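You operate a simulated robot arm through the tools that you are given. There is no shell and no other tool. Be economical: measure what you need, move in short steps, check, and stop when the job is done.

The job below is to be done with a simulated robot arm. You get a single attempt, and the scene is never put back.

## Task
Blow the blue housing from the carousel clean on HARD.
Fine: bring it round to the white pointer first; lid shut for one run; stand it in the CLEAN tray and leave the lid open. Set down upright: what you pick out.

The check looks at the end state, three seconds after you hand in, the way a careful person would. Anything else that was tipped, shoved, dropped, spilled or broken makes it a failure. A push-on lid holds only when it is set on centred and level and pressed home; a screw cap is set on level and turned clockwise until tight.

## Robot
A 6-joint arm with a two-finger gripper, on a carriage that runs on a rail from [0.001, -1.204] to [-0.001, 1.136] (x, y) and turns from -142 to 190 degrees about z. Base frame: it is fixed where the carriage stands at the start and does not move with it; the origin is on the floor, on the carriage's upright axis, x ahead of it, y to its left, z up. Units: m, degrees, N and s.
Its first joint turns from -166.0 to 166.0 degrees. Places, roughly: CLEAN tray [0.7, 0.1, 0.8]; black jet knob [0.7, 0.5, 0.8]; clear sliding lid [1, 0.4, 0.9]; filter core with black ends (3x3x5 cm) [0.7, 0.3, 0.8]; filter core with green ends (3x3x5 cm) [0.7, 0.3, 0.8]; filter core with orange ends (3x3x5 cm) [0.7, 0.2, 0.8]; grey BLOW-OFF box [0.8, 0.4, 0.8]; parts carousel [0.9, 0.1, 0.8]; pocket A of the carousel [0.9, 0.1, 0.8]; round green button [0.7, 0.4, 0.8]. Payload 5 kg.
Tool frame: the origin (TCP) lies between the finger pads and is the grasp point; the fingertips stand 0.03 m ahead of it; z points along the fingers, y is the line along which they close. Largest opening 0.176 m; the body of the gripper starts 0.153 m behind the TCP.
Orientation is told as [roll, pitch, yaw] about the base's x, y, z axes, in that order, counted from this pose: with the fingers straight down and closing along the base's y, the tool's x points along the base's -x, its y along +y and its z along -z.

## Interface
- The arm moves only by the tool step_arm. Its argument "deltas" is a list of rows, each a list of 7 numbers: the opening, from 0 (shut) to 1 (fully open), then the shift along the tool's x, y, z in units of 500 mm (1.0 is 500 mm), then the turn, a rotation vector about the tool's x, y, z in units of 45 degrees (1.0 is 45 degrees). In form: [[fingers, dx, dy, dz, ax, ay, az], ...]. A call has 1 to 8 rows; each row is the pose to reach, as a shift and turn from the pose commanded when the call began, along the tool's axes at that moment. A call with a number of a shift or a turn outside -1 to 1 is refused whole. Rows are played at 5 a second. More than 0.05 m and 8.6 degrees between two rows, or a gripper value outside its range, and nothing of the call is played. Where a pose cannot be reached the arm comes as near as it can. A force on the tool above 80 N (or 10 N above the force at the start of the call, whichever is more), or a blocked arm, ends the call early, and 0.2 s more pass. Each finger halts on what it meets, pressing with about 31 N; the grip force reading is that of the motor and also rises with nothing between the fingers. The clock runs only during rows and for 0.2 s after the last one: add rows that repeat a pose to give the fingers time. The reply holds the time, the measured pose of the TCP, the force on the tool along the base axes, the opening and the grip force, in the units named above and with some noise, with the torque about the TCP (base axes, N m) and any sound that the robot's microphone picked up, and new pictures: "show" is both (left out), scene, wrist or none.
- Cameras (640 x 400 px; columns grow to the right, rows downward): "scene" is now at [0.0753, 0.2034, 1.6308]; the picture's right is [-0.09, -1.00, 0.00], its down [-0.28, 0.03, -0.96] and it looks along [0.95, -0.09, -0.29] (base axes); focal length 225 px, centre (320, 200). "wrist" rides on the gripper at [0.067, -0.009, -0.183] in the tool frame; the picture's right is [0.14, 0.99, 0.00], its down [-0.92, 0.13, -0.36] and it looks along [-0.36, 0.05, 0.93] (tool axes); focal length 251 px, centre (320, 200). There is no depth. A picture from a camera that has moved, and an enlarged one, comes with that camera's place and axes in the base frame and with its lens.
- lift_body(by): slides the trunk up (or, below 0, down) by that many m; the arm and the scene camera ride with it, the base frame stays. It gives what a move gives, with no picture.
- roll_base(legs): drives the robot by 1 to 6 legs, each [ahead, left, turn to the left] in m, m and degrees, along the robot's own axes; the way and the turn of a leg run together, so that a leg with both is an arc; at most 1.5 m and 180 degrees a leg. The arm and the cameras ride along, it lands a little off, and it stops where it bumps. It keeps to its track: a leg is cut to what the track allows. It gives what a move gives, and a new picture of the scene camera.
- pan_tilt(pan, tilt): turns the head with the scene camera to pan (to the left, within 120 degrees either way) and tilt (down, from -29 to 69), counted from straight ahead of the robot. It gives what a move gives, and a new picture of the scene camera.
- inspect(camera, box): a new picture of the part [left, top, right, bottom] of that camera's present view, enlarged. It takes no simulated time.
- close_job(): hands the job in; it is judged then, once.

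Go step by step. Nothing tells you exact positions but the pictures and the camera data: compare them with the known pose of the tool, close in by small moves and look again before you grip or let go. The budget is 120 turns and 260 pictures, counting those below and the enlarged ones. Unless the task says otherwise, let go and move clear before handing in, and close with one line.

The tools are called after "Emit:" as a command line: name --pt "numbers of a row" for each row, then --argument value for the rest, lists and objects as JSON in quotes. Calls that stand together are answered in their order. step_arm: Moves the arm, as the interface text tells. Its arguments: {"type":"object","properties":{"deltas":{"type":"array"},"show":{"type":"string","enum":["both","scene","wrist","none"]}},"required":["deltas"]} The other tools are called the same way: lift_body (by) slides the trunk up or down; roll_base (legs) drives the base; pan_tilt (pan, tilt) turns the head that bears the scene camera; inspect (camera, box) takes an enlarged picture of a part of a camera's view; close_job () hands the job in.

At the start:

```text
time_s: 0.0
tcp_pos: [0.474, 0.3702, 1.2285]
tool_rot: [0.0, 0.1, 0.0]
ft_force: [-0.6, -0.4, -0.4]
torque: [0.0, -0.02, 0.0]
gripper_width: 0.1761
grip_force: 0.0
trunk travel left (down, up): [-0.15, 0.2]
robot x, y, heading: [-0.0021, 0.0009, -0.2]
head pan, tilt: [45.6, 68.8]
```

scene: 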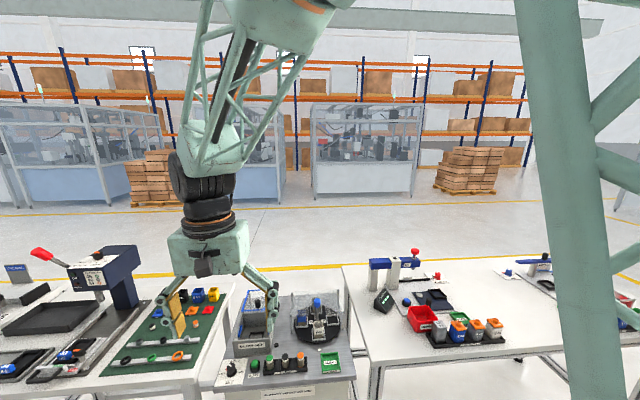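
wrist: 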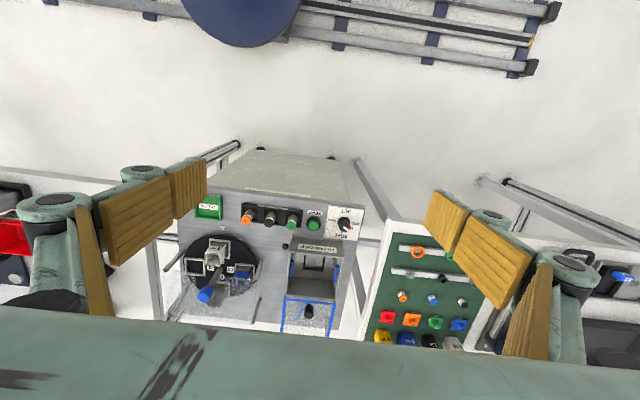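

I see the station in front: carousel right, BLOW-OFF box in the middle, knob and buttons along the front edge. I take enlarged pictures first.

Emit:
inspect --camera "scene" --box '[210, 270, 370, 400]'

Emit:
inspect --camera "wrist" --box '[150, 140, 390, 340]'

```text
3.08 times, centred on (290, 335) of scene
camera zoom: at [0.0753, 0.2034, 1.6308], right [-0.09, -1.0, 0.0], down [-0.28, 0.03, -0.96], along [0.95, -0.09, -0.29], focal length 691 px, centre (412, -215)
```

zoom: 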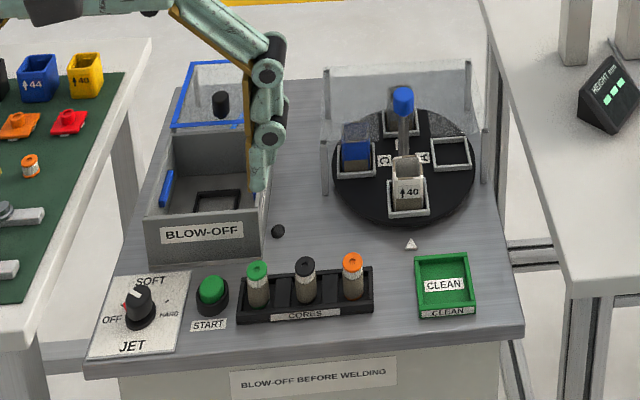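

```text
2.00 times, centred on (270, 240) of wrist
camera zoom: at [0.4076, 0.3607, 1.4114], right [-0.14, 0.99, 0.0], down [0.92, 0.13, 0.36], along [0.36, 0.05, -0.93], focal length 503 px, centre (420, 120)
```

zoom: 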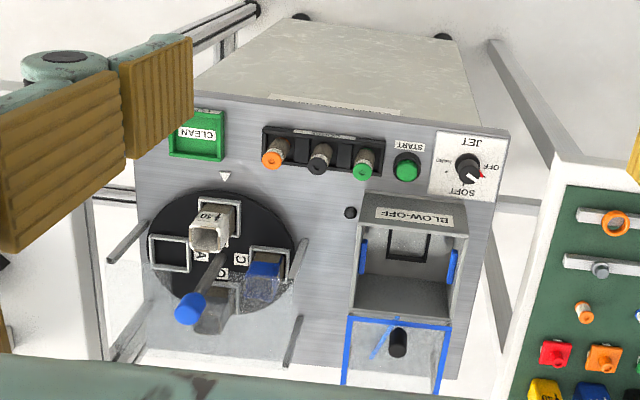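

The carousel axis is about [0.865, 0.144], with a blue knob on a spindle on that axis at z≈0.94. The pointer is on the -x side. I move the arm to look closer from above.

Emit:
step_arm --pt "1 -0.06 -0.056 0 0 0 0" --pt "1 -0.12 -0.112 0 0 0 0" --pt "1 -0.18 -0.168 0 0 0 0" --pt "1 -0.24 -0.224 0 0 0 0" --pt "1 -0.3 -0.28 0 0 0 0" --pt "1 -0.36 -0.336 0 0 0 0" --pt "1 -0.42 -0.392 0 0 0 0" --pt "1 -0.46 -0.45 0 0 0 0"

Emit:
pan_tilt --pan 0 --tilt 40

```text
time_s: 1.8
tcp_pos: [0.7053, 0.1444, 1.2289]
tool_rot: [0.0, 0.0, 0.0]
ft_force: [-0.4, 0.3, -0.2]
torque: [-0.02, -0.03, 0.04]
gripper_width: 0.1759
grip_force: 0.1
trunk travel left (down, up): [-0.15, 0.2]
robot x, y, heading: [0.0022, -0.0044, 0.1]
head pan, tilt: [45.6, 68.8]
camera scene: at [0.0214, 0.2518, 1.5577], right [0.71, -0.7, 0.0], down [-0.65, -0.67, -0.36], along [0.25, 0.26, -0.93], focal length 225 px, centre (320, 200)
camera wrist: at [0.638, 0.1353, 1.411], right [-0.14, 0.99, 0.0], down [0.92, 0.13, 0.36], along [0.36, 0.05, -0.93], focal length 251 px, centre (320, 200)
```

scene: 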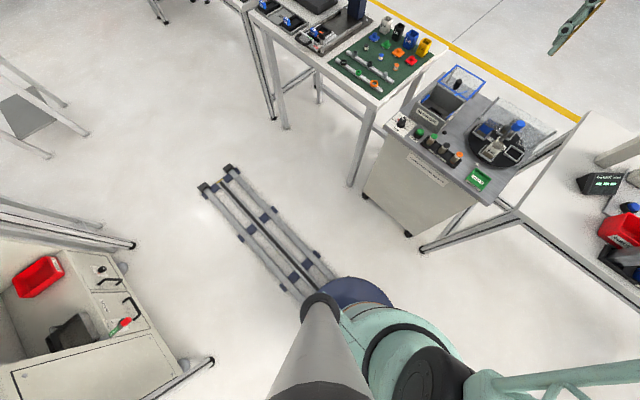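
wrist: 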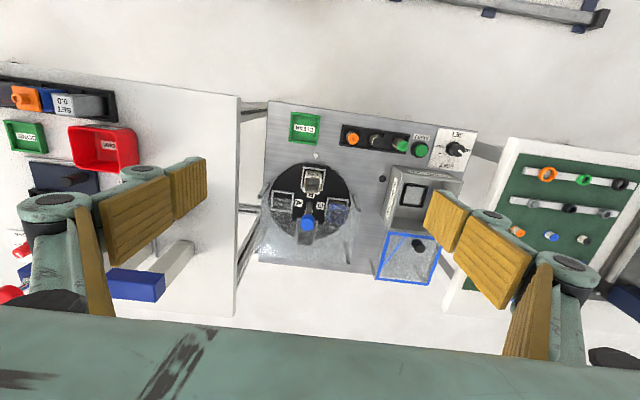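

```text
time_s: 2.9
tcp_pos: [0.7054, 0.1439, 1.2279]
tool_rot: [-0.1, 0.0, 0.1]
ft_force: [0.2, -0.5, 0.1]
torque: [-0.02, -0.02, -0.02]
gripper_width: 0.1759
grip_force: 0.0
trunk travel left (down, up): [-0.15, 0.2]
robot x, y, heading: [0.0029, 0.0002, -0.0]
head pan, tilt: [0.0, 40.0]
camera scene: at [0.0673, 0.2118, 1.5939], right [0.0, -1.0, 0.0], down [-0.64, 0.0, -0.77], along [0.77, 0.0, -0.64], focal length 225 px, centre (320, 200)
```

scene: 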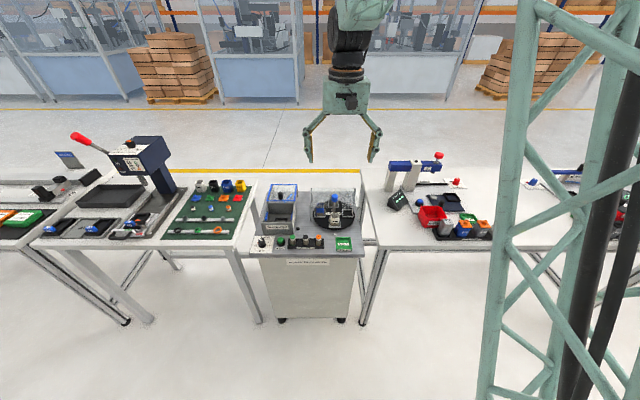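

Emit:
inspect --camera "wrist" --box '[240, 100, 480, 290]'

Emit:
inspect --camera "scene" --box '[245, 175, 365, 265]'

```text
2.11 times, centred on (360, 195) of wrist
camera zoom: at [0.6378, 0.1359, 1.411], right [-0.14, 0.99, 0.0], down [0.92, 0.13, 0.36], along [0.36, 0.05, -0.93], focal length 529 px, centre (236, 210)
```

zoom: 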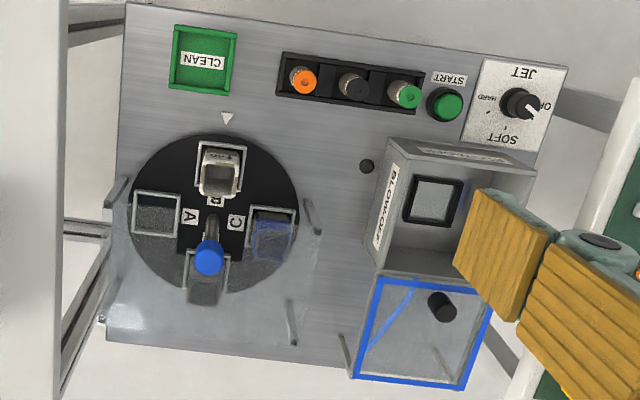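

```text
4.44 times, centred on (305, 220) of scene
camera zoom: at [0.0673, 0.2118, 1.5939], right [0.0, -1.0, 0.0], down [-0.64, 0.0, -0.77], along [0.77, 0.0, -0.64], focal length 998 px, centre (387, 111)
```

zoom: 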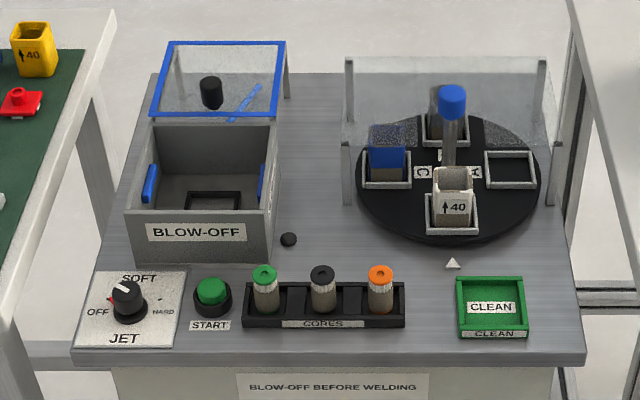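

Blue sits in pocket C on the +y side, beige is at the pointer and pocket A is empty. I want to learn the guard's shape, so I move lower and closer.

Emit:
step_arm --pt "1 0.03 0 0.07 0 0 0" --pt "1 0.06 0 0.14 0 0 0" --pt "1 0.1 0 0.21 0 0 0" --pt "1 0.14 0 0.28 0 0 0" --pt "1 0.18 0 0.34 0 0 0" --pt "1 0.18 0 0.34 0 0 0" --show "wrist"

```text
time_s: 4.3
tcp_pos: [0.615, 0.1435, 1.0604]
tool_rot: [0.0, 0.1, 0.0]
ft_force: [0.1, 0.0, 0.1]
torque: [-0.01, 0.01, 0.0]
gripper_width: 0.1757
grip_force: 0.1
trunk travel left (down, up): [-0.15, 0.2]
robot x, y, heading: [-0.0016, -0.0019, -0.2]
head pan, tilt: [0.0, 40.0]
camera wrist: at [0.5479, 0.1347, 1.2429], right [-0.14, 0.99, 0.0], down [0.92, 0.13, 0.36], along [0.36, 0.05, -0.93], focal length 251 px, centre (320, 200)
```

wrist: 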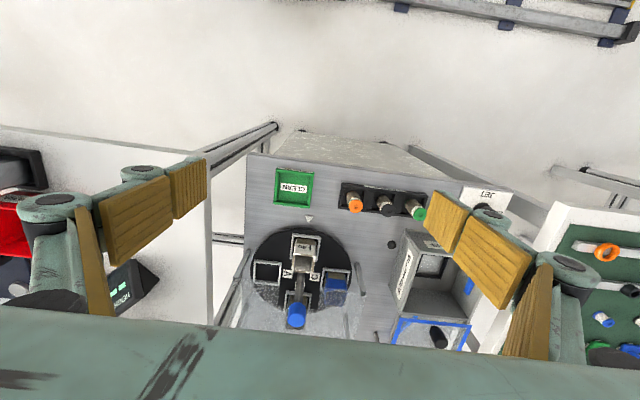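

Emit:
inspect --camera "wrist" --box '[210, 200, 410, 350]'

Emit:
inspect --camera "scene" --box '[300, 180, 364, 236]'

```text
2.67 times, centred on (310, 275) of wrist
camera zoom: at [0.5479, 0.1347, 1.2429], right [-0.14, 0.99, 0.0], down [0.92, 0.13, 0.36], along [0.36, 0.05, -0.93], focal length 670 px, centre (347, 0)
```

zoom: 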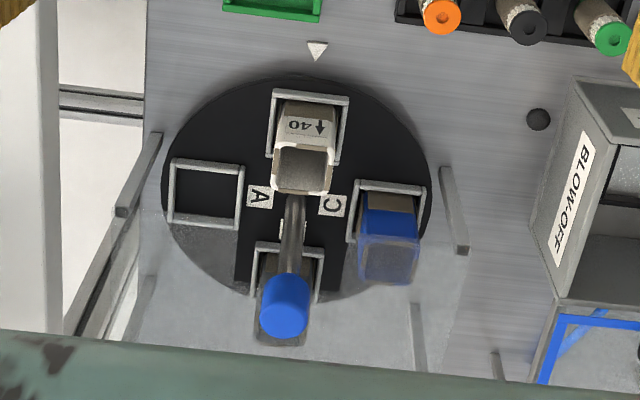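

```text
7.14 times, centred on (332, 208) of scene
camera zoom: at [0.0675, 0.2118, 1.5939], right [0.0, -1.0, 0.0], down [-0.64, 0.0, -0.77], along [0.77, 0.0, -0.64], focal length 1604 px, centre (234, 143)
```

zoom: 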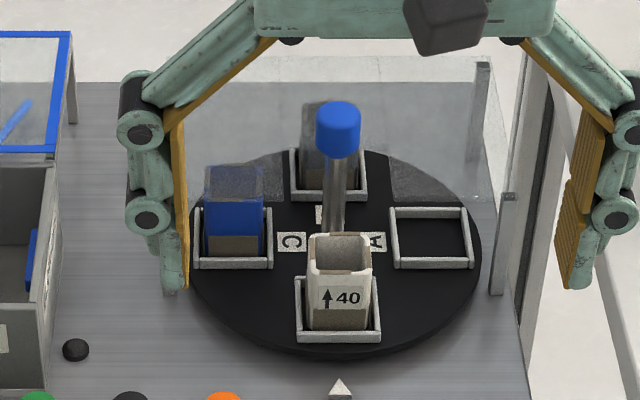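

The guard is a clear roof (z≈0.89) over the carousel's rear half, with the knob standing above it (z≈0.925–0.955, at [0.864, 0.143]). I go above the knob, yawed -45° so a +90° turn is comfortable.

Emit:
step_arm --pt "1 -0.062 0 0 0 0 0.125" --pt "1 -0.124 0 0 0 0 0.25" --pt "1 -0.186 0 0 0 0 0.375" --pt "1 -0.248 0 0 0 0 0.5" --pt "1 -0.31 0 0 0 0 0.625" --pt "1 -0.372 0 0 0 0 0.75" --pt "1 -0.434 0 0 0 0 0.875" --pt "1 -0.498 0 0 0 0 1"

```text
time_s: 6.1
tcp_pos: [0.8621, 0.1443, 1.059]
tool_rot: [0.0, 0.0, -45.2]
ft_force: [0.3, 0.1, 1.0]
torque: [0.01, -0.07, 0.0]
gripper_width: 0.1755
grip_force: 0.0
trunk travel left (down, up): [-0.15, 0.2]
robot x, y, heading: [0.008, -0.0006, 0.1]
head pan, tilt: [0.0, 40.0]
camera scene: at [0.0669, 0.2117, 1.5938], right [0.0, -1.0, 0.0], down [-0.64, 0.0, -0.77], along [0.77, 0.0, -0.64], focal length 225 px, centre (320, 200)
camera wrist: at [0.8088, 0.1864, 1.2424], right [0.6, 0.8, 0.0], down [0.74, -0.56, 0.36], along [0.29, -0.22, -0.93], focal length 251 px, centre (320, 200)
```

scene: 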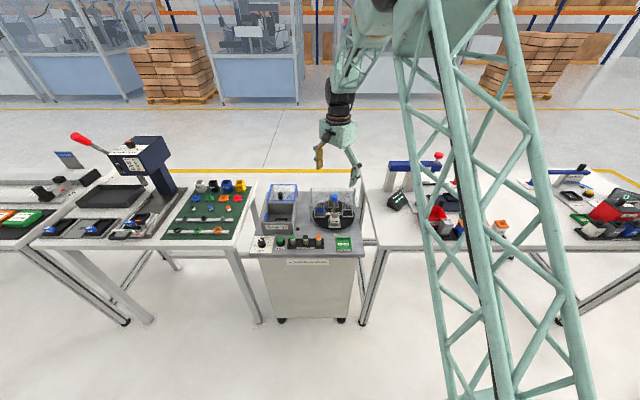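
wrist: 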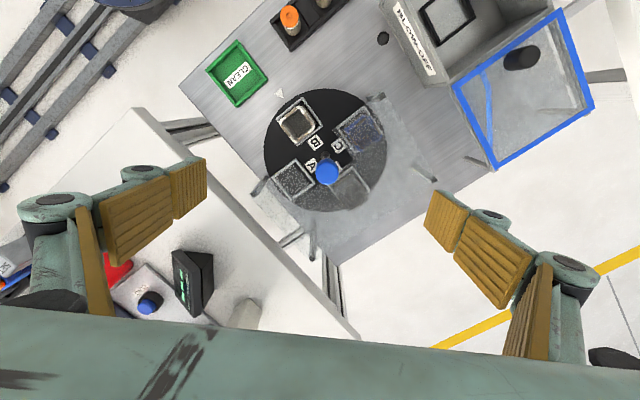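

Emit:
inspect --camera "wrist" --box '[260, 120, 400, 210]'

```text
4.44 times, centred on (330, 165) of wrist
camera zoom: at [0.8088, 0.1864, 1.2424], right [0.6, 0.8, 0.0], down [0.74, -0.56, 0.36], along [0.29, -0.22, -0.93], focal length 1118 px, centre (276, 356)
```

zoom: 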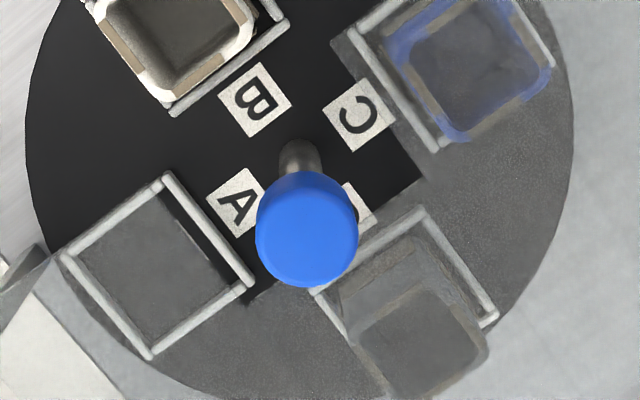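

The knob's axis is near [0.878, 0.1435]. I lower onto it with fingertips above the roof, and look before closing.

Emit:
step_arm --pt "1 -0.012 0.01 0.06 0 0 0" --pt "1 -0.024 0.0214 0.12 0 0 0" --pt "0.7 -0.024 0.0214 0.18 0 0 0" --pt "0.5 -0.024 0.0214 0.22 0 0 0" --pt "0.4 -0.024 0.0214 0.248 0 0 0" --pt "0.4 -0.024 0.0214 0.248 0 0 0" --show "wrist"

Emit:
inspect --camera "scene" --box '[300, 160, 380, 236]'

```text
time_s: 7.5
tcp_pos: [0.8794, 0.1442, 0.9357]
tool_rot: [0.0, 0.0, -45.0]
ft_force: [0.6, 0.6, 0.1]
torque: [0.0, 0.07, 0.01]
gripper_width: 0.0704
grip_force: 0.0
trunk travel left (down, up): [-0.15, 0.2]
robot x, y, heading: [0.0026, -0.0036, -0.1]
head pan, tilt: [0.0, 40.0]
camera wrist: at [0.8253, 0.1851, 1.1172], right [0.6, 0.8, 0.0], down [0.74, -0.56, 0.36], along [0.29, -0.22, -0.93], focal length 251 px, centre (320, 200)
```

wrist: 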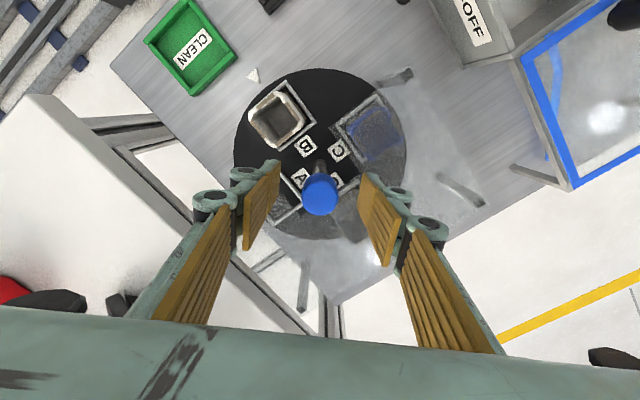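

```text
5.26 times, centred on (340, 198) of scene
camera zoom: at [0.0676, 0.2117, 1.5939], right [0.0, -1.0, 0.0], down [-0.64, 0.0, -0.77], along [0.77, 0.0, -0.64], focal length 1182 px, centre (215, 210)
```

zoom: 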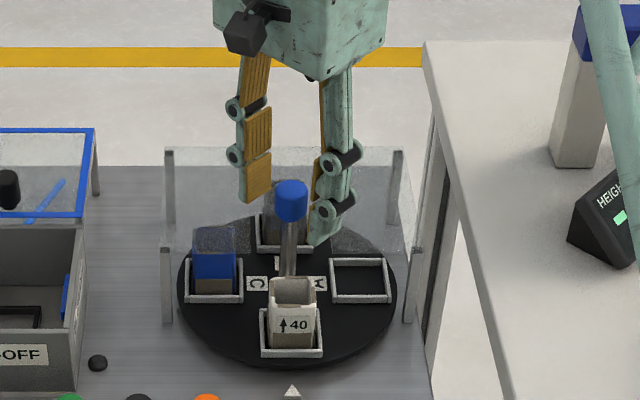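

The knob sits right between the fingers. I close on it.

Emit:
step_arm --pt "0.25 0 0 0 0 0 0" --pt "0.15 0 0 0 0 0 0" --pt "0.05 0 0 0 0 0 0" --pt "0.05 0 0 0 0 0 0" --pt "0.05 0 0 0 0 0 0" --show "none"

```text
time_s: 8.7
tcp_pos: [0.8789, 0.1451, 0.934]
tool_rot: [0.0, 0.0, -45.1]
ft_force: [6.7, 3.4, -1.1]
torque: [0.04, -0.27, 0.01]
gripper_width: 0.0284
grip_force: 44.9
trunk travel left (down, up): [-0.15, 0.2]
robot x, y, heading: [0.0025, -0.0016, -0.0]
head pan, tilt: [0.0, 40.0]
```

Emit:
step_arm --pt "0.05 0 0 0 0 0 -0.125" --pt "0.05 0 0 0 0 0 -0.25" --pt "0.05 0 0 0 0 0 -0.375" --pt "0.05 0 0 0 0 0 -0.5" --pt "0.05 0 0 0 0 0 -0.625" --pt "0.05 0 0 0 0 0 -0.75" --pt "0.05 0 0 0 0 0 -0.875" --pt "0.05 0 0 0 0 0 -1"

```text
time_s: 10.5
tcp_pos: [0.8782, 0.1418, 0.9351]
tool_rot: [-0.1, 0.1, 0.1]
ft_force: [-19.0, -15.0, 4.4]
torque: [-0.5, 1.38, -0.07]
gripper_width: 0.0283
grip_force: 44.6
trunk travel left (down, up): [-0.15, 0.2]
robot x, y, heading: [0.0, -0.0015, 0.1]
head pan, tilt: [0.0, 40.0]
camera scene: at [0.0664, 0.2108, 1.594], right [0.0, -1.0, 0.0], down [-0.64, 0.0, -0.77], along [0.77, 0.0, -0.64], focal length 225 px, centre (320, 200)
camera wrist: at [0.8117, 0.1331, 1.1175], right [-0.14, 0.99, 0.0], down [0.92, 0.13, 0.36], along [0.36, 0.05, -0.93], focal length 251 px, centre (320, 200)
```

scene: 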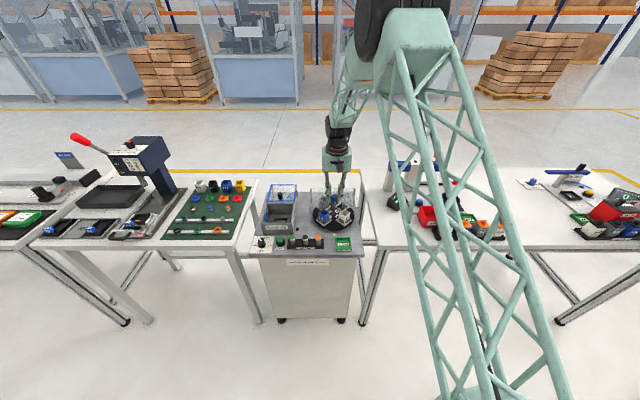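
wrist: 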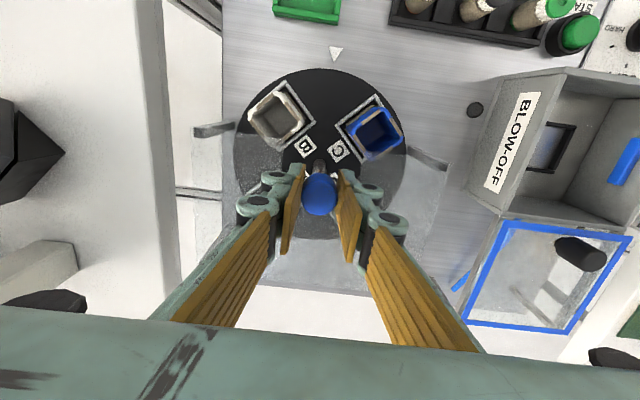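

The carousel follows the twist. I go on the other 45°, easing the side load a little.

Emit:
step_arm --pt "0.05 0.004 -0.003 0 0 0 -0.125" --pt "0.05 0.004 -0.003 0 0 0 -0.25" --pt "0.05 0.004 -0.003 0 0 0 -0.375" --pt "0.05 0.004 -0.003 0 0 0 -0.5" --pt "0.05 0.004 -0.003 0 0 0 -0.625" --pt "0.05 0.004 -0.003 0 0 0 -0.75" --pt "0.05 0.004 -0.003 0 0 0 -0.875" --pt "0.05 0.004 -0.003 0 0 0 -1" --show "wrist"

Emit:
inspect --camera "wrist" --box '[200, 40, 440, 210]'

Emit:
inspect --camera "scene" --box '[250, 160, 370, 256]'

```text
time_s: 12.3
tcp_pos: [0.8793, 0.1398, 0.9348]
tool_rot: [-0.1, -0.1, 45.0]
ft_force: [21.2, -32.4, -3.9]
torque: [-1.13, -0.41, -0.11]
gripper_width: 0.0288
grip_force: 45.2
trunk travel left (down, up): [-0.15, 0.2]
robot x, y, heading: [0.0028, -0.0006, -0.3]
head pan, tilt: [0.0, 40.0]
camera wrist: at [0.8383, 0.0859, 1.1173], right [-0.8, 0.6, 0.0], down [0.56, 0.74, 0.36], along [0.22, 0.29, -0.93], focal length 251 px, centre (320, 200)
```

wrist: 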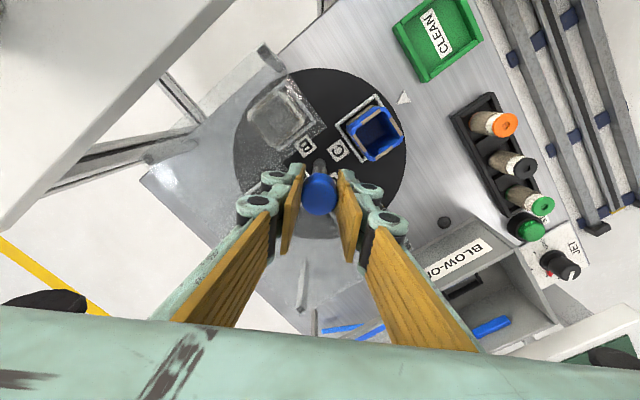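

```text
2.35 times, centred on (320, 125) of wrist
camera zoom: at [0.8383, 0.0859, 1.1173], right [-0.8, 0.6, 0.0], down [0.56, 0.74, 0.36], along [0.22, 0.29, -0.93], focal length 592 px, centre (320, 376)
```

zoom: 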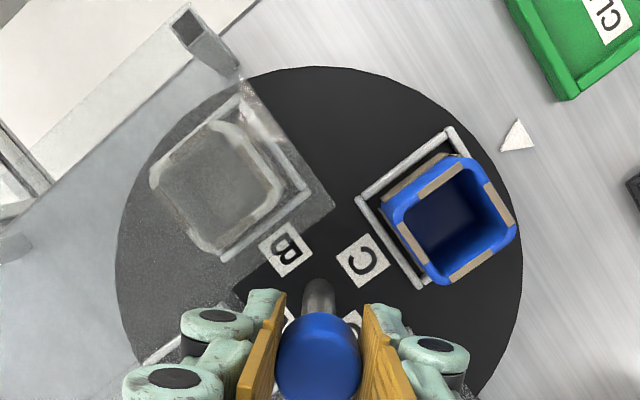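

```text
4.17 times, centred on (310, 208) of scene
camera zoom: at [0.0687, 0.21, 1.5941], right [0.0, -1.0, 0.0], down [-0.64, 0.0, -0.77], along [0.77, 0.0, -0.64], focal length 936 px, centre (362, 167)
```

zoom: 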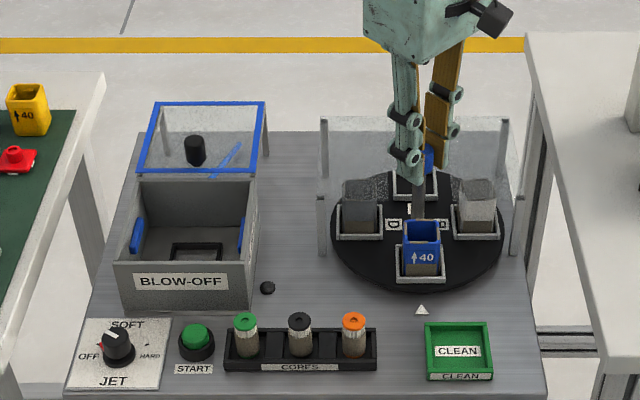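

The blue housing is at the pointer. I relax the side load, let go and rise.

Emit:
step_arm --pt "0.05 0 -0.006 0 0 0 0" --pt "0.2 0 -0.006 0 0 0 0" --pt "0.35 0 -0.006 0 0 0 0" --pt "0.45 0 -0.006 0 0 0 0" --pt "0.45 0 -0.006 0 0 0 0" --pt "0.45 0 -0.006 -0.08 0 0 0" --pt "0.45 0 -0.006 -0.16 0 0 0" --pt "0.45 0 -0.006 -0.24 0 0 0"

Emit:
inspect --camera "scene" --box '[250, 160, 370, 256]'

```text
time_s: 14.1
tcp_pos: [0.8784, 0.1381, 1.0544]
tool_rot: [0.0, 0.1, 45.0]
ft_force: [0.2, 0.1, 0.7]
torque: [-0.02, 0.07, 0.01]
gripper_width: 0.079
grip_force: 0.1
trunk travel left (down, up): [-0.15, 0.2]
robot x, y, heading: [-0.0029, -0.0024, 0.2]
head pan, tilt: [0.0, 40.0]
camera scene: at [0.0675, 0.2117, 1.5939], right [0.0, -1.0, 0.0], down [-0.64, 0.0, -0.77], along [0.77, 0.0, -0.64], focal length 225 px, centre (320, 200)
camera wrist: at [0.8374, 0.0859, 1.2381], right [-0.8, 0.6, 0.0], down [0.56, 0.74, 0.36], along [0.22, 0.29, -0.93], focal length 251 px, centre (320, 200)
```

scene: 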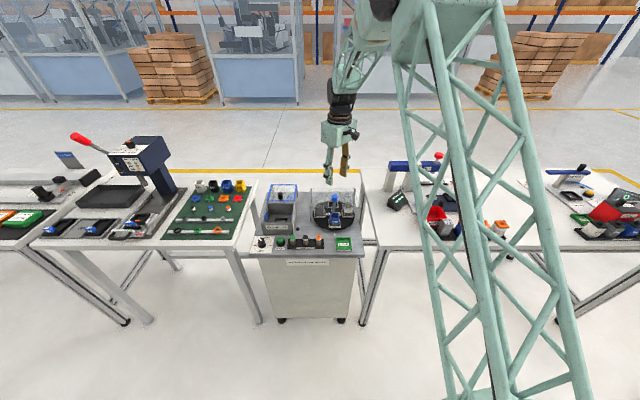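
wrist: 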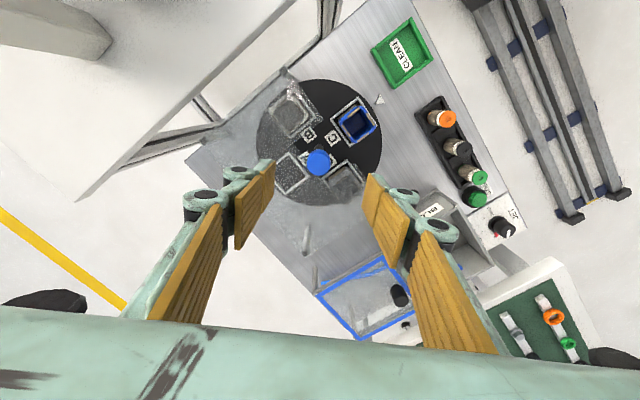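

```text
4.17 times, centred on (310, 208) of scene
camera zoom: at [0.0675, 0.2117, 1.5939], right [0.0, -1.0, 0.0], down [-0.64, 0.0, -0.77], along [0.77, 0.0, -0.64], focal length 936 px, centre (362, 167)
```

zoom: 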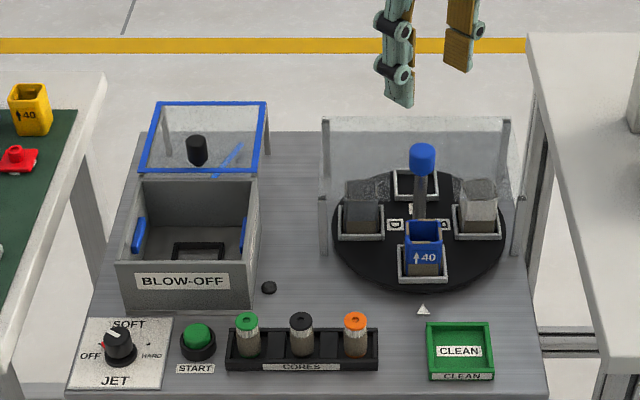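

The blue housing stays at the pointer, upright. I swing back to yaw 0 in front of it to measure.

Emit:
step_arm --pt "0.5 0.027 0.029 0 0 0 0.125" --pt "0.5 0.054 0.058 0 0 0 0.25" --pt "0.5 0.081 0.087 0 0 0 0.375" --pt "0.5 0.108 0.116 0 0 0 0.5" --pt "0.5 0.135 0.145 0 0 0 0.625" --pt "0.5 0.162 0.174 0 0 0 0.75" --pt "0.5 0.19 0.202 0 0 0 0.875" --pt "0.5 0.2164 0.2306 0 0 0 1" --show "wrist"

Emit:
inspect --camera "wrist" --box '[240, 120, 400, 220]'

Emit:
inspect --camera "scene" --box '[253, 230, 303, 262]'

```text
time_s: 15.9
tcp_pos: [0.721, 0.1443, 1.0546]
tool_rot: [0.0, 0.0, -0.1]
ft_force: [-0.2, -1.0, 0.0]
torque: [0.01, 0.12, 0.0]
gripper_width: 0.0881
grip_force: 0.0
trunk travel left (down, up): [-0.15, 0.2]
robot x, y, heading: [-0.0004, -0.0017, 0.3]
head pan, tilt: [0.0, 40.0]
camera wrist: at [0.6541, 0.1364, 1.2376], right [-0.14, 0.99, 0.0], down [0.92, 0.13, 0.36], along [0.36, 0.05, -0.93], focal length 251 px, centre (320, 200)
```

wrist: 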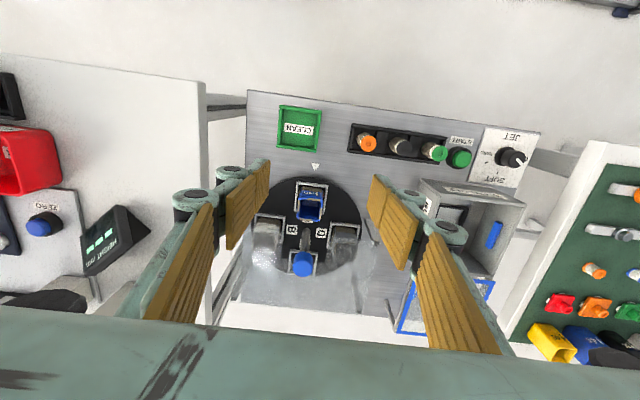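

```text
4.00 times, centred on (320, 170) of wrist
camera zoom: at [0.6541, 0.1364, 1.2376], right [-0.14, 0.99, 0.0], down [0.92, 0.13, 0.36], along [0.36, 0.05, -0.93], focal length 1006 px, centre (320, 320)
```

zoom: 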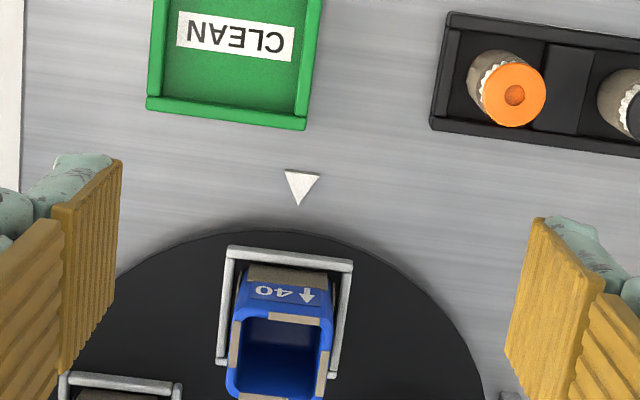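

```text
12.50 times, centred on (278, 246) of scene
camera zoom: at [0.0678, 0.2116, 1.5939], right [0.0, -1.0, 0.0], down [-0.64, 0.0, -0.77], along [0.77, 0.0, -0.64], focal length 2808 px, centre (845, -375)
```

zoom: 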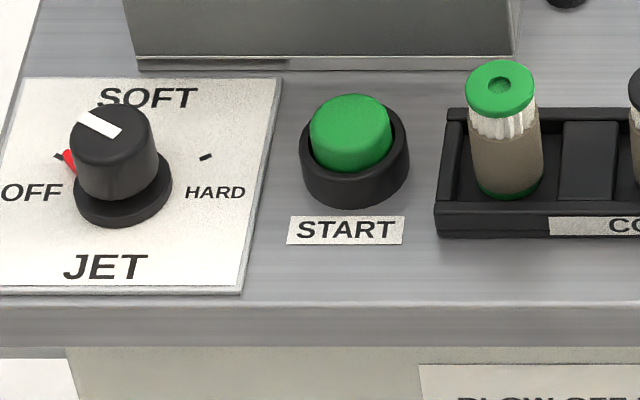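

Housing centre is about [0.815, 0.142], with its rim at z≈0.874. I come over it with fingertips still above the rim and look.

Emit:
step_arm --pt "0.5 -0.05 -0.001 0.05 0 0 0" --pt "0.5 -0.1 -0.002 0.1 0 0 0" --pt "0.5 -0.15 -0.003 0.15 0 0 0" --pt "0.5 -0.188 -0.004 0.2 0 0 0" --pt "0.5 -0.188 -0.004 0.24 0 0 0" --pt "0.5 -0.188 -0.004 0.24 0 0 0" --show "wrist"

Emit:
inspect --camera "wrist" --box '[240, 120, 400, 220]'

Emit:
inspect --camera "scene" --box '[300, 180, 364, 236]'

```text
time_s: 17.3
tcp_pos: [0.8129, 0.1443, 0.9348]
tool_rot: [0.0, 0.0, 0.0]
ft_force: [0.5, 0.5, -0.1]
torque: [-0.01, 0.09, 0.01]
gripper_width: 0.088
grip_force: 0.0
trunk travel left (down, up): [-0.15, 0.2]
robot x, y, heading: [-0.0014, -0.0006, 0.1]
head pan, tilt: [0.0, 40.0]
camera wrist: at [0.7465, 0.1354, 1.1173], right [-0.14, 0.99, 0.0], down [0.92, 0.13, 0.36], along [0.36, 0.05, -0.93], focal length 251 px, centre (320, 200)
```

wrist: 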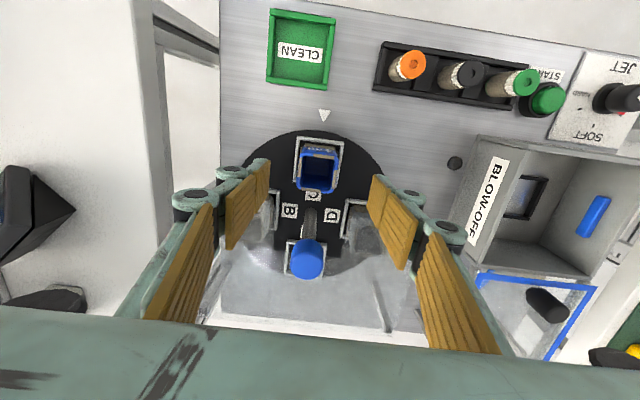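

```text
4.00 times, centred on (320, 170) of wrist
camera zoom: at [0.7465, 0.1354, 1.1173], right [-0.14, 0.99, 0.0], down [0.92, 0.13, 0.36], along [0.36, 0.05, -0.93], focal length 1006 px, centre (320, 320)
```

zoom: 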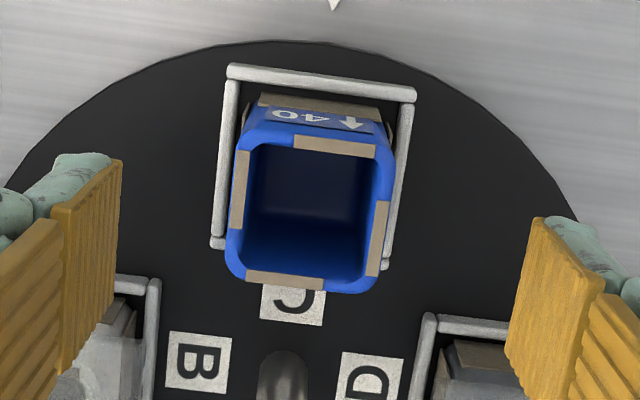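

```text
7.14 times, centred on (332, 208) of scene
camera zoom: at [0.0678, 0.2117, 1.5939], right [0.0, -1.0, 0.0], down [-0.64, 0.0, -0.77], along [0.77, 0.0, -0.64], focal length 1604 px, centre (234, 143)
```

zoom: 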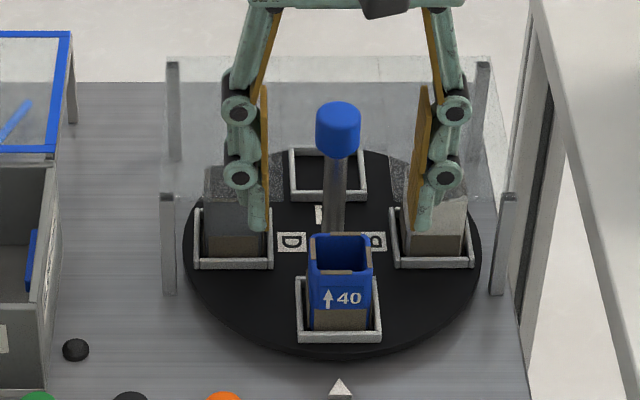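

Housing and gripper are aligned. I narrow, descend to TCP z≈0.868 and grip.

Emit:
step_arm --pt "0.4 0 -0.003 0.03 0 0 0" --pt "0.38 0 -0.003 0.07 0 0 0" --pt "0.38 0 -0.003 0.11 0 0 0" --pt "0.38 0 -0.003 0.134 0 0 0" --pt "0.3 0 -0.003 0.134 0 0 0" --pt "0.2 0 -0.003 0.134 0 0 0" --pt "0.15 0 -0.003 0.134 0 0 0" --pt "0.15 0 -0.003 0.134 0 0 0"

Emit:
inspect --camera "scene" --box '[300, 180, 364, 236]'

```text
time_s: 19.1
tcp_pos: [0.8136, 0.1425, 0.8691]
tool_rot: [0.0, 0.0, 0.0]
ft_force: [-0.9, 0.5, 3.3]
torque: [0.01, 0.01, 0.02]
gripper_width: 0.0389
grip_force: 31.2
trunk travel left (down, up): [-0.15, 0.2]
robot x, y, heading: [-0.0039, 0.0007, 0.1]
head pan, tilt: [0.0, 40.0]
camera scene: at [0.0671, 0.2117, 1.5939], right [0.0, -1.0, 0.0], down [-0.64, 0.0, -0.77], along [0.77, 0.0, -0.64], focal length 225 px, centre (320, 200)
camera wrist: at [0.7474, 0.1336, 1.0512], right [-0.14, 0.99, 0.0], down [0.92, 0.13, 0.36], along [0.36, 0.05, -0.93], focal length 251 px, centre (320, 200)
```

scene: 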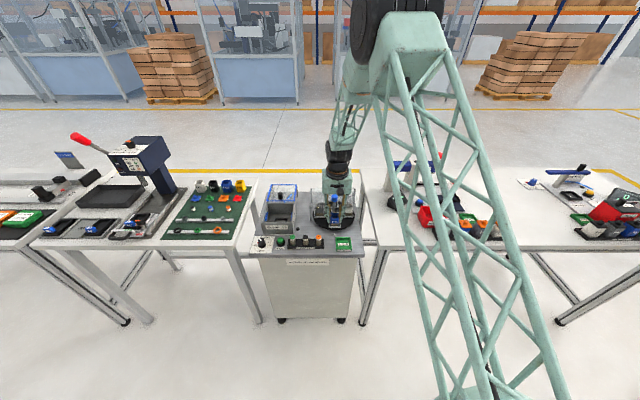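
wrist: 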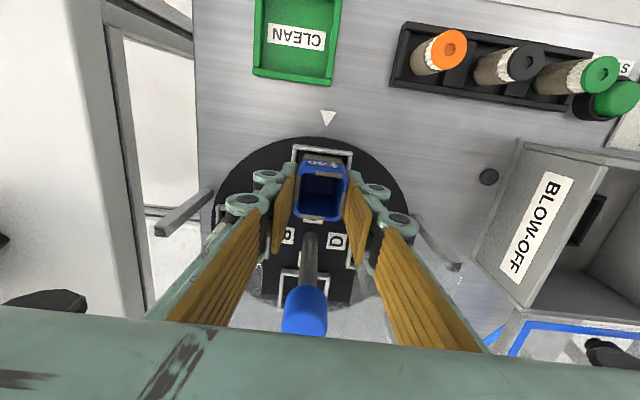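

```text
7.14 times, centred on (332, 208) of scene
camera zoom: at [0.0671, 0.2117, 1.5939], right [0.0, -1.0, 0.0], down [-0.64, 0.0, -0.77], along [0.77, 0.0, -0.64], focal length 1604 px, centre (234, 143)
```

zoom: 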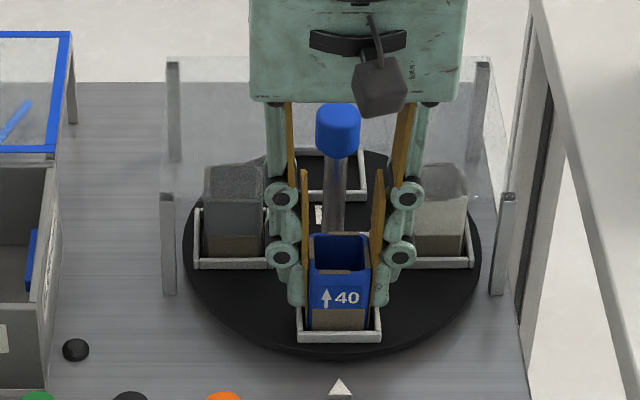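

Gripped at 39 mm. I lift straight up and look.

Emit:
step_arm --pt "0.15 0 0 -0.04 0 0 0" --pt "0.15 0 0 -0.1 0 0 0" --pt "0.15 0 0 -0.18 0 0 0" --pt "0.15 0 0 -0.26 0 0 0" --pt "0.15 0.04 0 -0.34 0 0 0" --pt "0.15 0.1 0 -0.4 0 0 0" --pt "0.15 0.15 0 -0.4 0 0 0"

```text
time_s: 20.7
tcp_pos: [0.74, 0.1431, 1.0688]
tool_rot: [0.0, -0.1, 0.0]
ft_force: [0.1, -0.7, 0.3]
torque: [0.01, -0.06, 0.0]
gripper_width: 0.039
grip_force: 30.8
trunk travel left (down, up): [-0.15, 0.2]
robot x, y, heading: [0.0015, -0.0021, 0.1]
head pan, tilt: [0.0, 40.0]
camera scene: at [0.0669, 0.2116, 1.5939], right [0.0, -1.0, 0.0], down [-0.64, 0.0, -0.77], along [0.77, 0.0, -0.64], focal length 225 px, centre (320, 200)
camera wrist: at [0.6736, 0.1339, 1.2509], right [-0.14, 0.99, 0.0], down [0.92, 0.13, 0.36], along [0.36, 0.05, -0.93], focal length 251 px, centre (320, 200)
```

scene: 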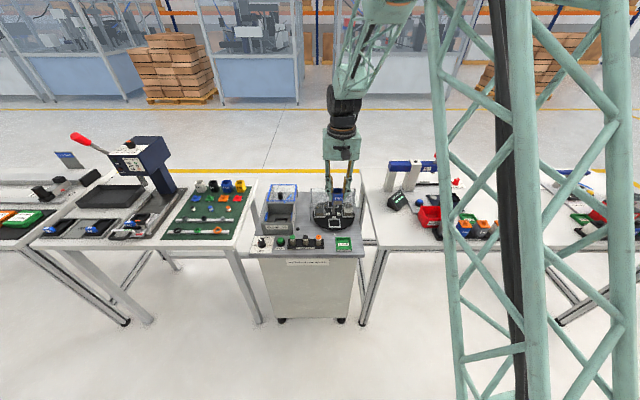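
wrist: 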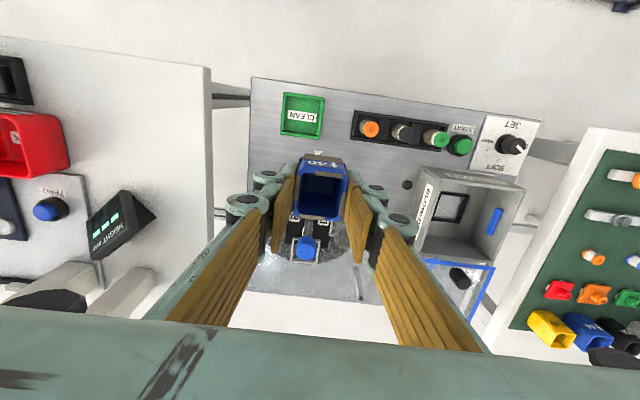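

Emit:
step_arm --pt "0.15 0 0.08 0 0 0 0" --pt "0.15 0 0.16 0 0 0 0" --pt "0.15 0 0.24 0 0 0 0" --pt "0.15 0 0.32 0 0 0 0" --pt "0.15 0 0.4 0 0 0 0" --pt "0.15 0 0.48 0 0 0 0" --pt "0.15 0 0.48 0 0 0 0" --show "wrist"

Emit:
inspect --camera "wrist" --box '[220, 60, 460, 260]'

Emit:
inspect --camera "scene" --box '[250, 170, 340, 256]'

```text
time_s: 22.3
tcp_pos: [0.7389, 0.3825, 1.0647]
tool_rot: [0.0, 0.0, 0.1]
ft_force: [0.5, 0.9, -0.2]
torque: [-0.13, -0.02, -0.02]
gripper_width: 0.0391
grip_force: 31.2
trunk travel left (down, up): [-0.15, 0.2]
robot x, y, heading: [0.0027, -0.0023, -0.0]
head pan, tilt: [0.0, 40.0]
camera wrist: at [0.6716, 0.3734, 1.2486], right [-0.14, 0.99, 0.0], down [0.92, 0.13, 0.36], along [0.36, 0.05, -0.93], focal length 251 px, centre (320, 200)
```

wrist: 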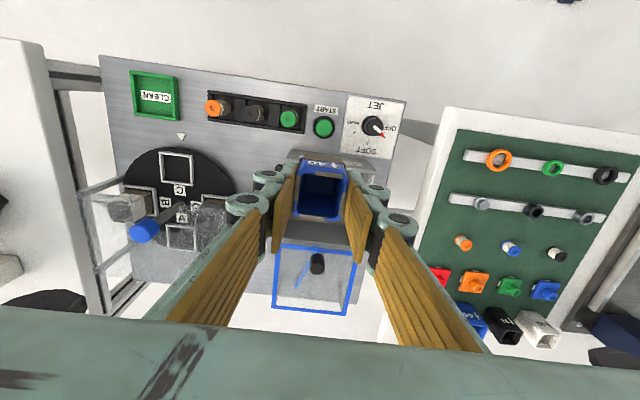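

```text
2.00 times, centred on (340, 160) of wrist
camera zoom: at [0.6716, 0.3734, 1.2486], right [-0.14, 0.99, 0.0], down [0.92, 0.13, 0.36], along [0.36, 0.05, -0.93], focal length 503 px, centre (280, 280)
```

zoom: 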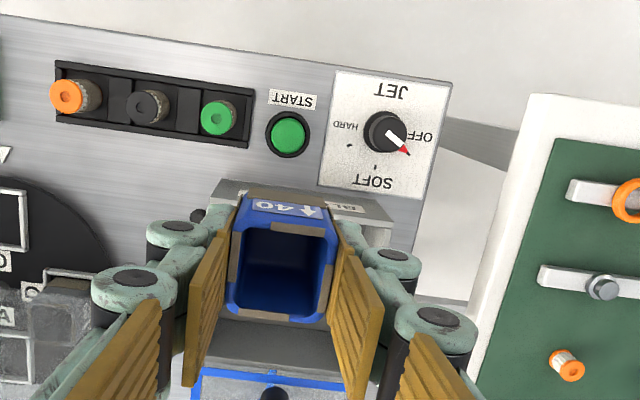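

```text
4.65 times, centred on (295, 213) of scene
camera zoom: at [0.0675, 0.2122, 1.5938], right [0.0, -1.0, 0.0], down [-0.64, 0.0, -0.77], along [0.77, 0.0, -0.64], focal length 1045 px, centre (436, 140)
```

zoom: 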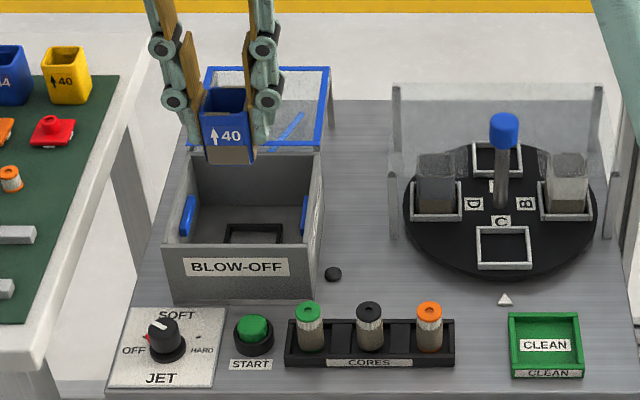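

The box is narrow and has blue pads on its inner side walls, so my low grip may foul. I view the box from a better angle on the way back.

Emit:
step_arm --pt "0.15 0 -0.08 0 0 0 0" --pt "0.15 0 -0.16 0 0 0 0" --pt "0.15 0 -0.2 0 0 0 0" --pt "0.15 0 -0.2 0 0 0 0" --show "wrist"

Emit:
inspect --camera "wrist" --box '[340, 130, 480, 270]'

Emit:
inspect --camera "scene" --box '[256, 180, 306, 240]'

```text
time_s: 23.3
tcp_pos: [0.7393, 0.2818, 1.0671]
tool_rot: [0.0, 0.1, -0.1]
ft_force: [-0.1, -0.7, -0.3]
torque: [0.02, -0.02, 0.02]
gripper_width: 0.0392
grip_force: 31.2
trunk travel left (down, up): [-0.15, 0.2]
robot x, y, heading: [-0.0, 0.0008, -0.3]
head pan, tilt: [0.0, 40.0]
camera wrist: at [0.6728, 0.2731, 1.2511], right [-0.14, 0.99, 0.0], down [0.92, 0.13, 0.36], along [0.36, 0.05, -0.93], focal length 251 px, centre (320, 200)
```

wrist: 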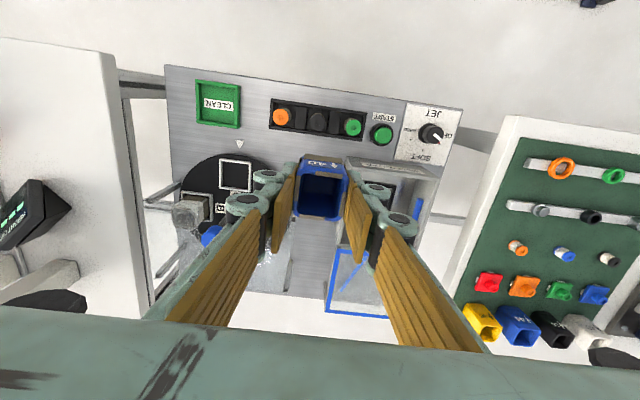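

```text
2.86 times, centred on (410, 200) of wrist
camera zoom: at [0.6728, 0.2731, 1.2511], right [-0.14, 0.99, 0.0], down [0.92, 0.13, 0.36], along [0.36, 0.05, -0.93], focal length 718 px, centre (63, 200)
```

zoom: 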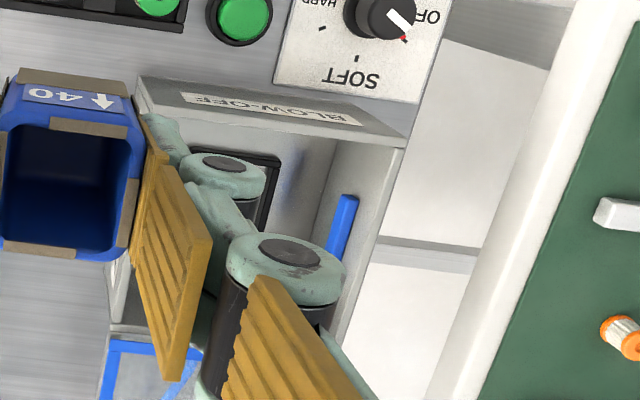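

```text
6.67 times, centred on (281, 210) of scene
camera zoom: at [0.0673, 0.2116, 1.5939], right [0.0, -1.0, 0.0], down [-0.64, 0.0, -0.77], along [0.77, 0.0, -0.64], focal length 1498 px, centre (580, 133)
```

zoom: 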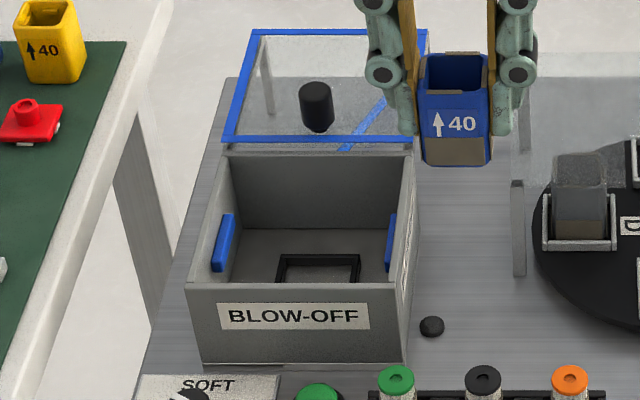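

The pads leave about ±53 mm, so I'll return the housing to its pocket by the exact reverse path. There I regrip higher, with tips about 15 mm below the rim.

Emit:
step_arm --pt "0.15 0 -0.08 0 0 0 0" --pt "0.15 0 -0.16 0 0 0 0" --pt "0.15 0 -0.24 0 0 0 0" --pt "0.15 -0.05 -0.28 0 0 0 0" --pt "0.15 -0.1 -0.28 0.06 0 0 0" --pt "0.15 -0.15 -0.28 0.14 0 0 0" --pt "0.15 -0.15 -0.28 0.22 0 0 0" --pt "0.15 -0.15 -0.28 0.28 0 0 0" --show "wrist"

Emit:
inspect --camera "scene" --box '[300, 180, 364, 236]'

```text
time_s: 25.1
tcp_pos: [0.8138, 0.1417, 0.9275]
tool_rot: [-0.1, 0.0, 0.1]
ft_force: [-0.1, 0.7, -0.1]
torque: [0.01, -0.05, -0.02]
gripper_width: 0.0391
grip_force: 31.3
trunk travel left (down, up): [-0.15, 0.2]
robot x, y, heading: [0.0022, 0.0028, 0.2]
head pan, tilt: [0.0, 40.0]
camera wrist: at [0.7475, 0.1323, 1.111], right [-0.14, 0.99, 0.0], down [0.92, 0.13, 0.36], along [0.36, 0.05, -0.93], focal length 251 px, centre (320, 200)
```

wrist: 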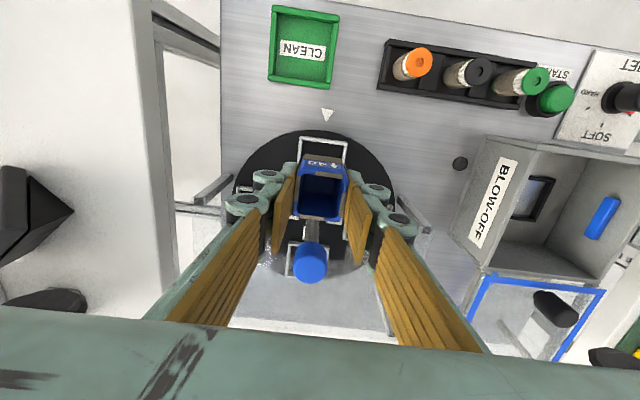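

```text
7.14 times, centred on (332, 208) of scene
camera zoom: at [0.0669, 0.2116, 1.5939], right [0.0, -1.0, 0.0], down [-0.64, 0.0, -0.77], along [0.77, 0.0, -0.64], focal length 1604 px, centre (234, 143)
```

zoom: 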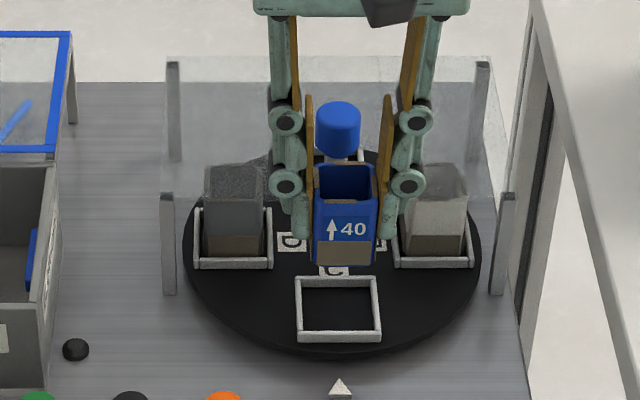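

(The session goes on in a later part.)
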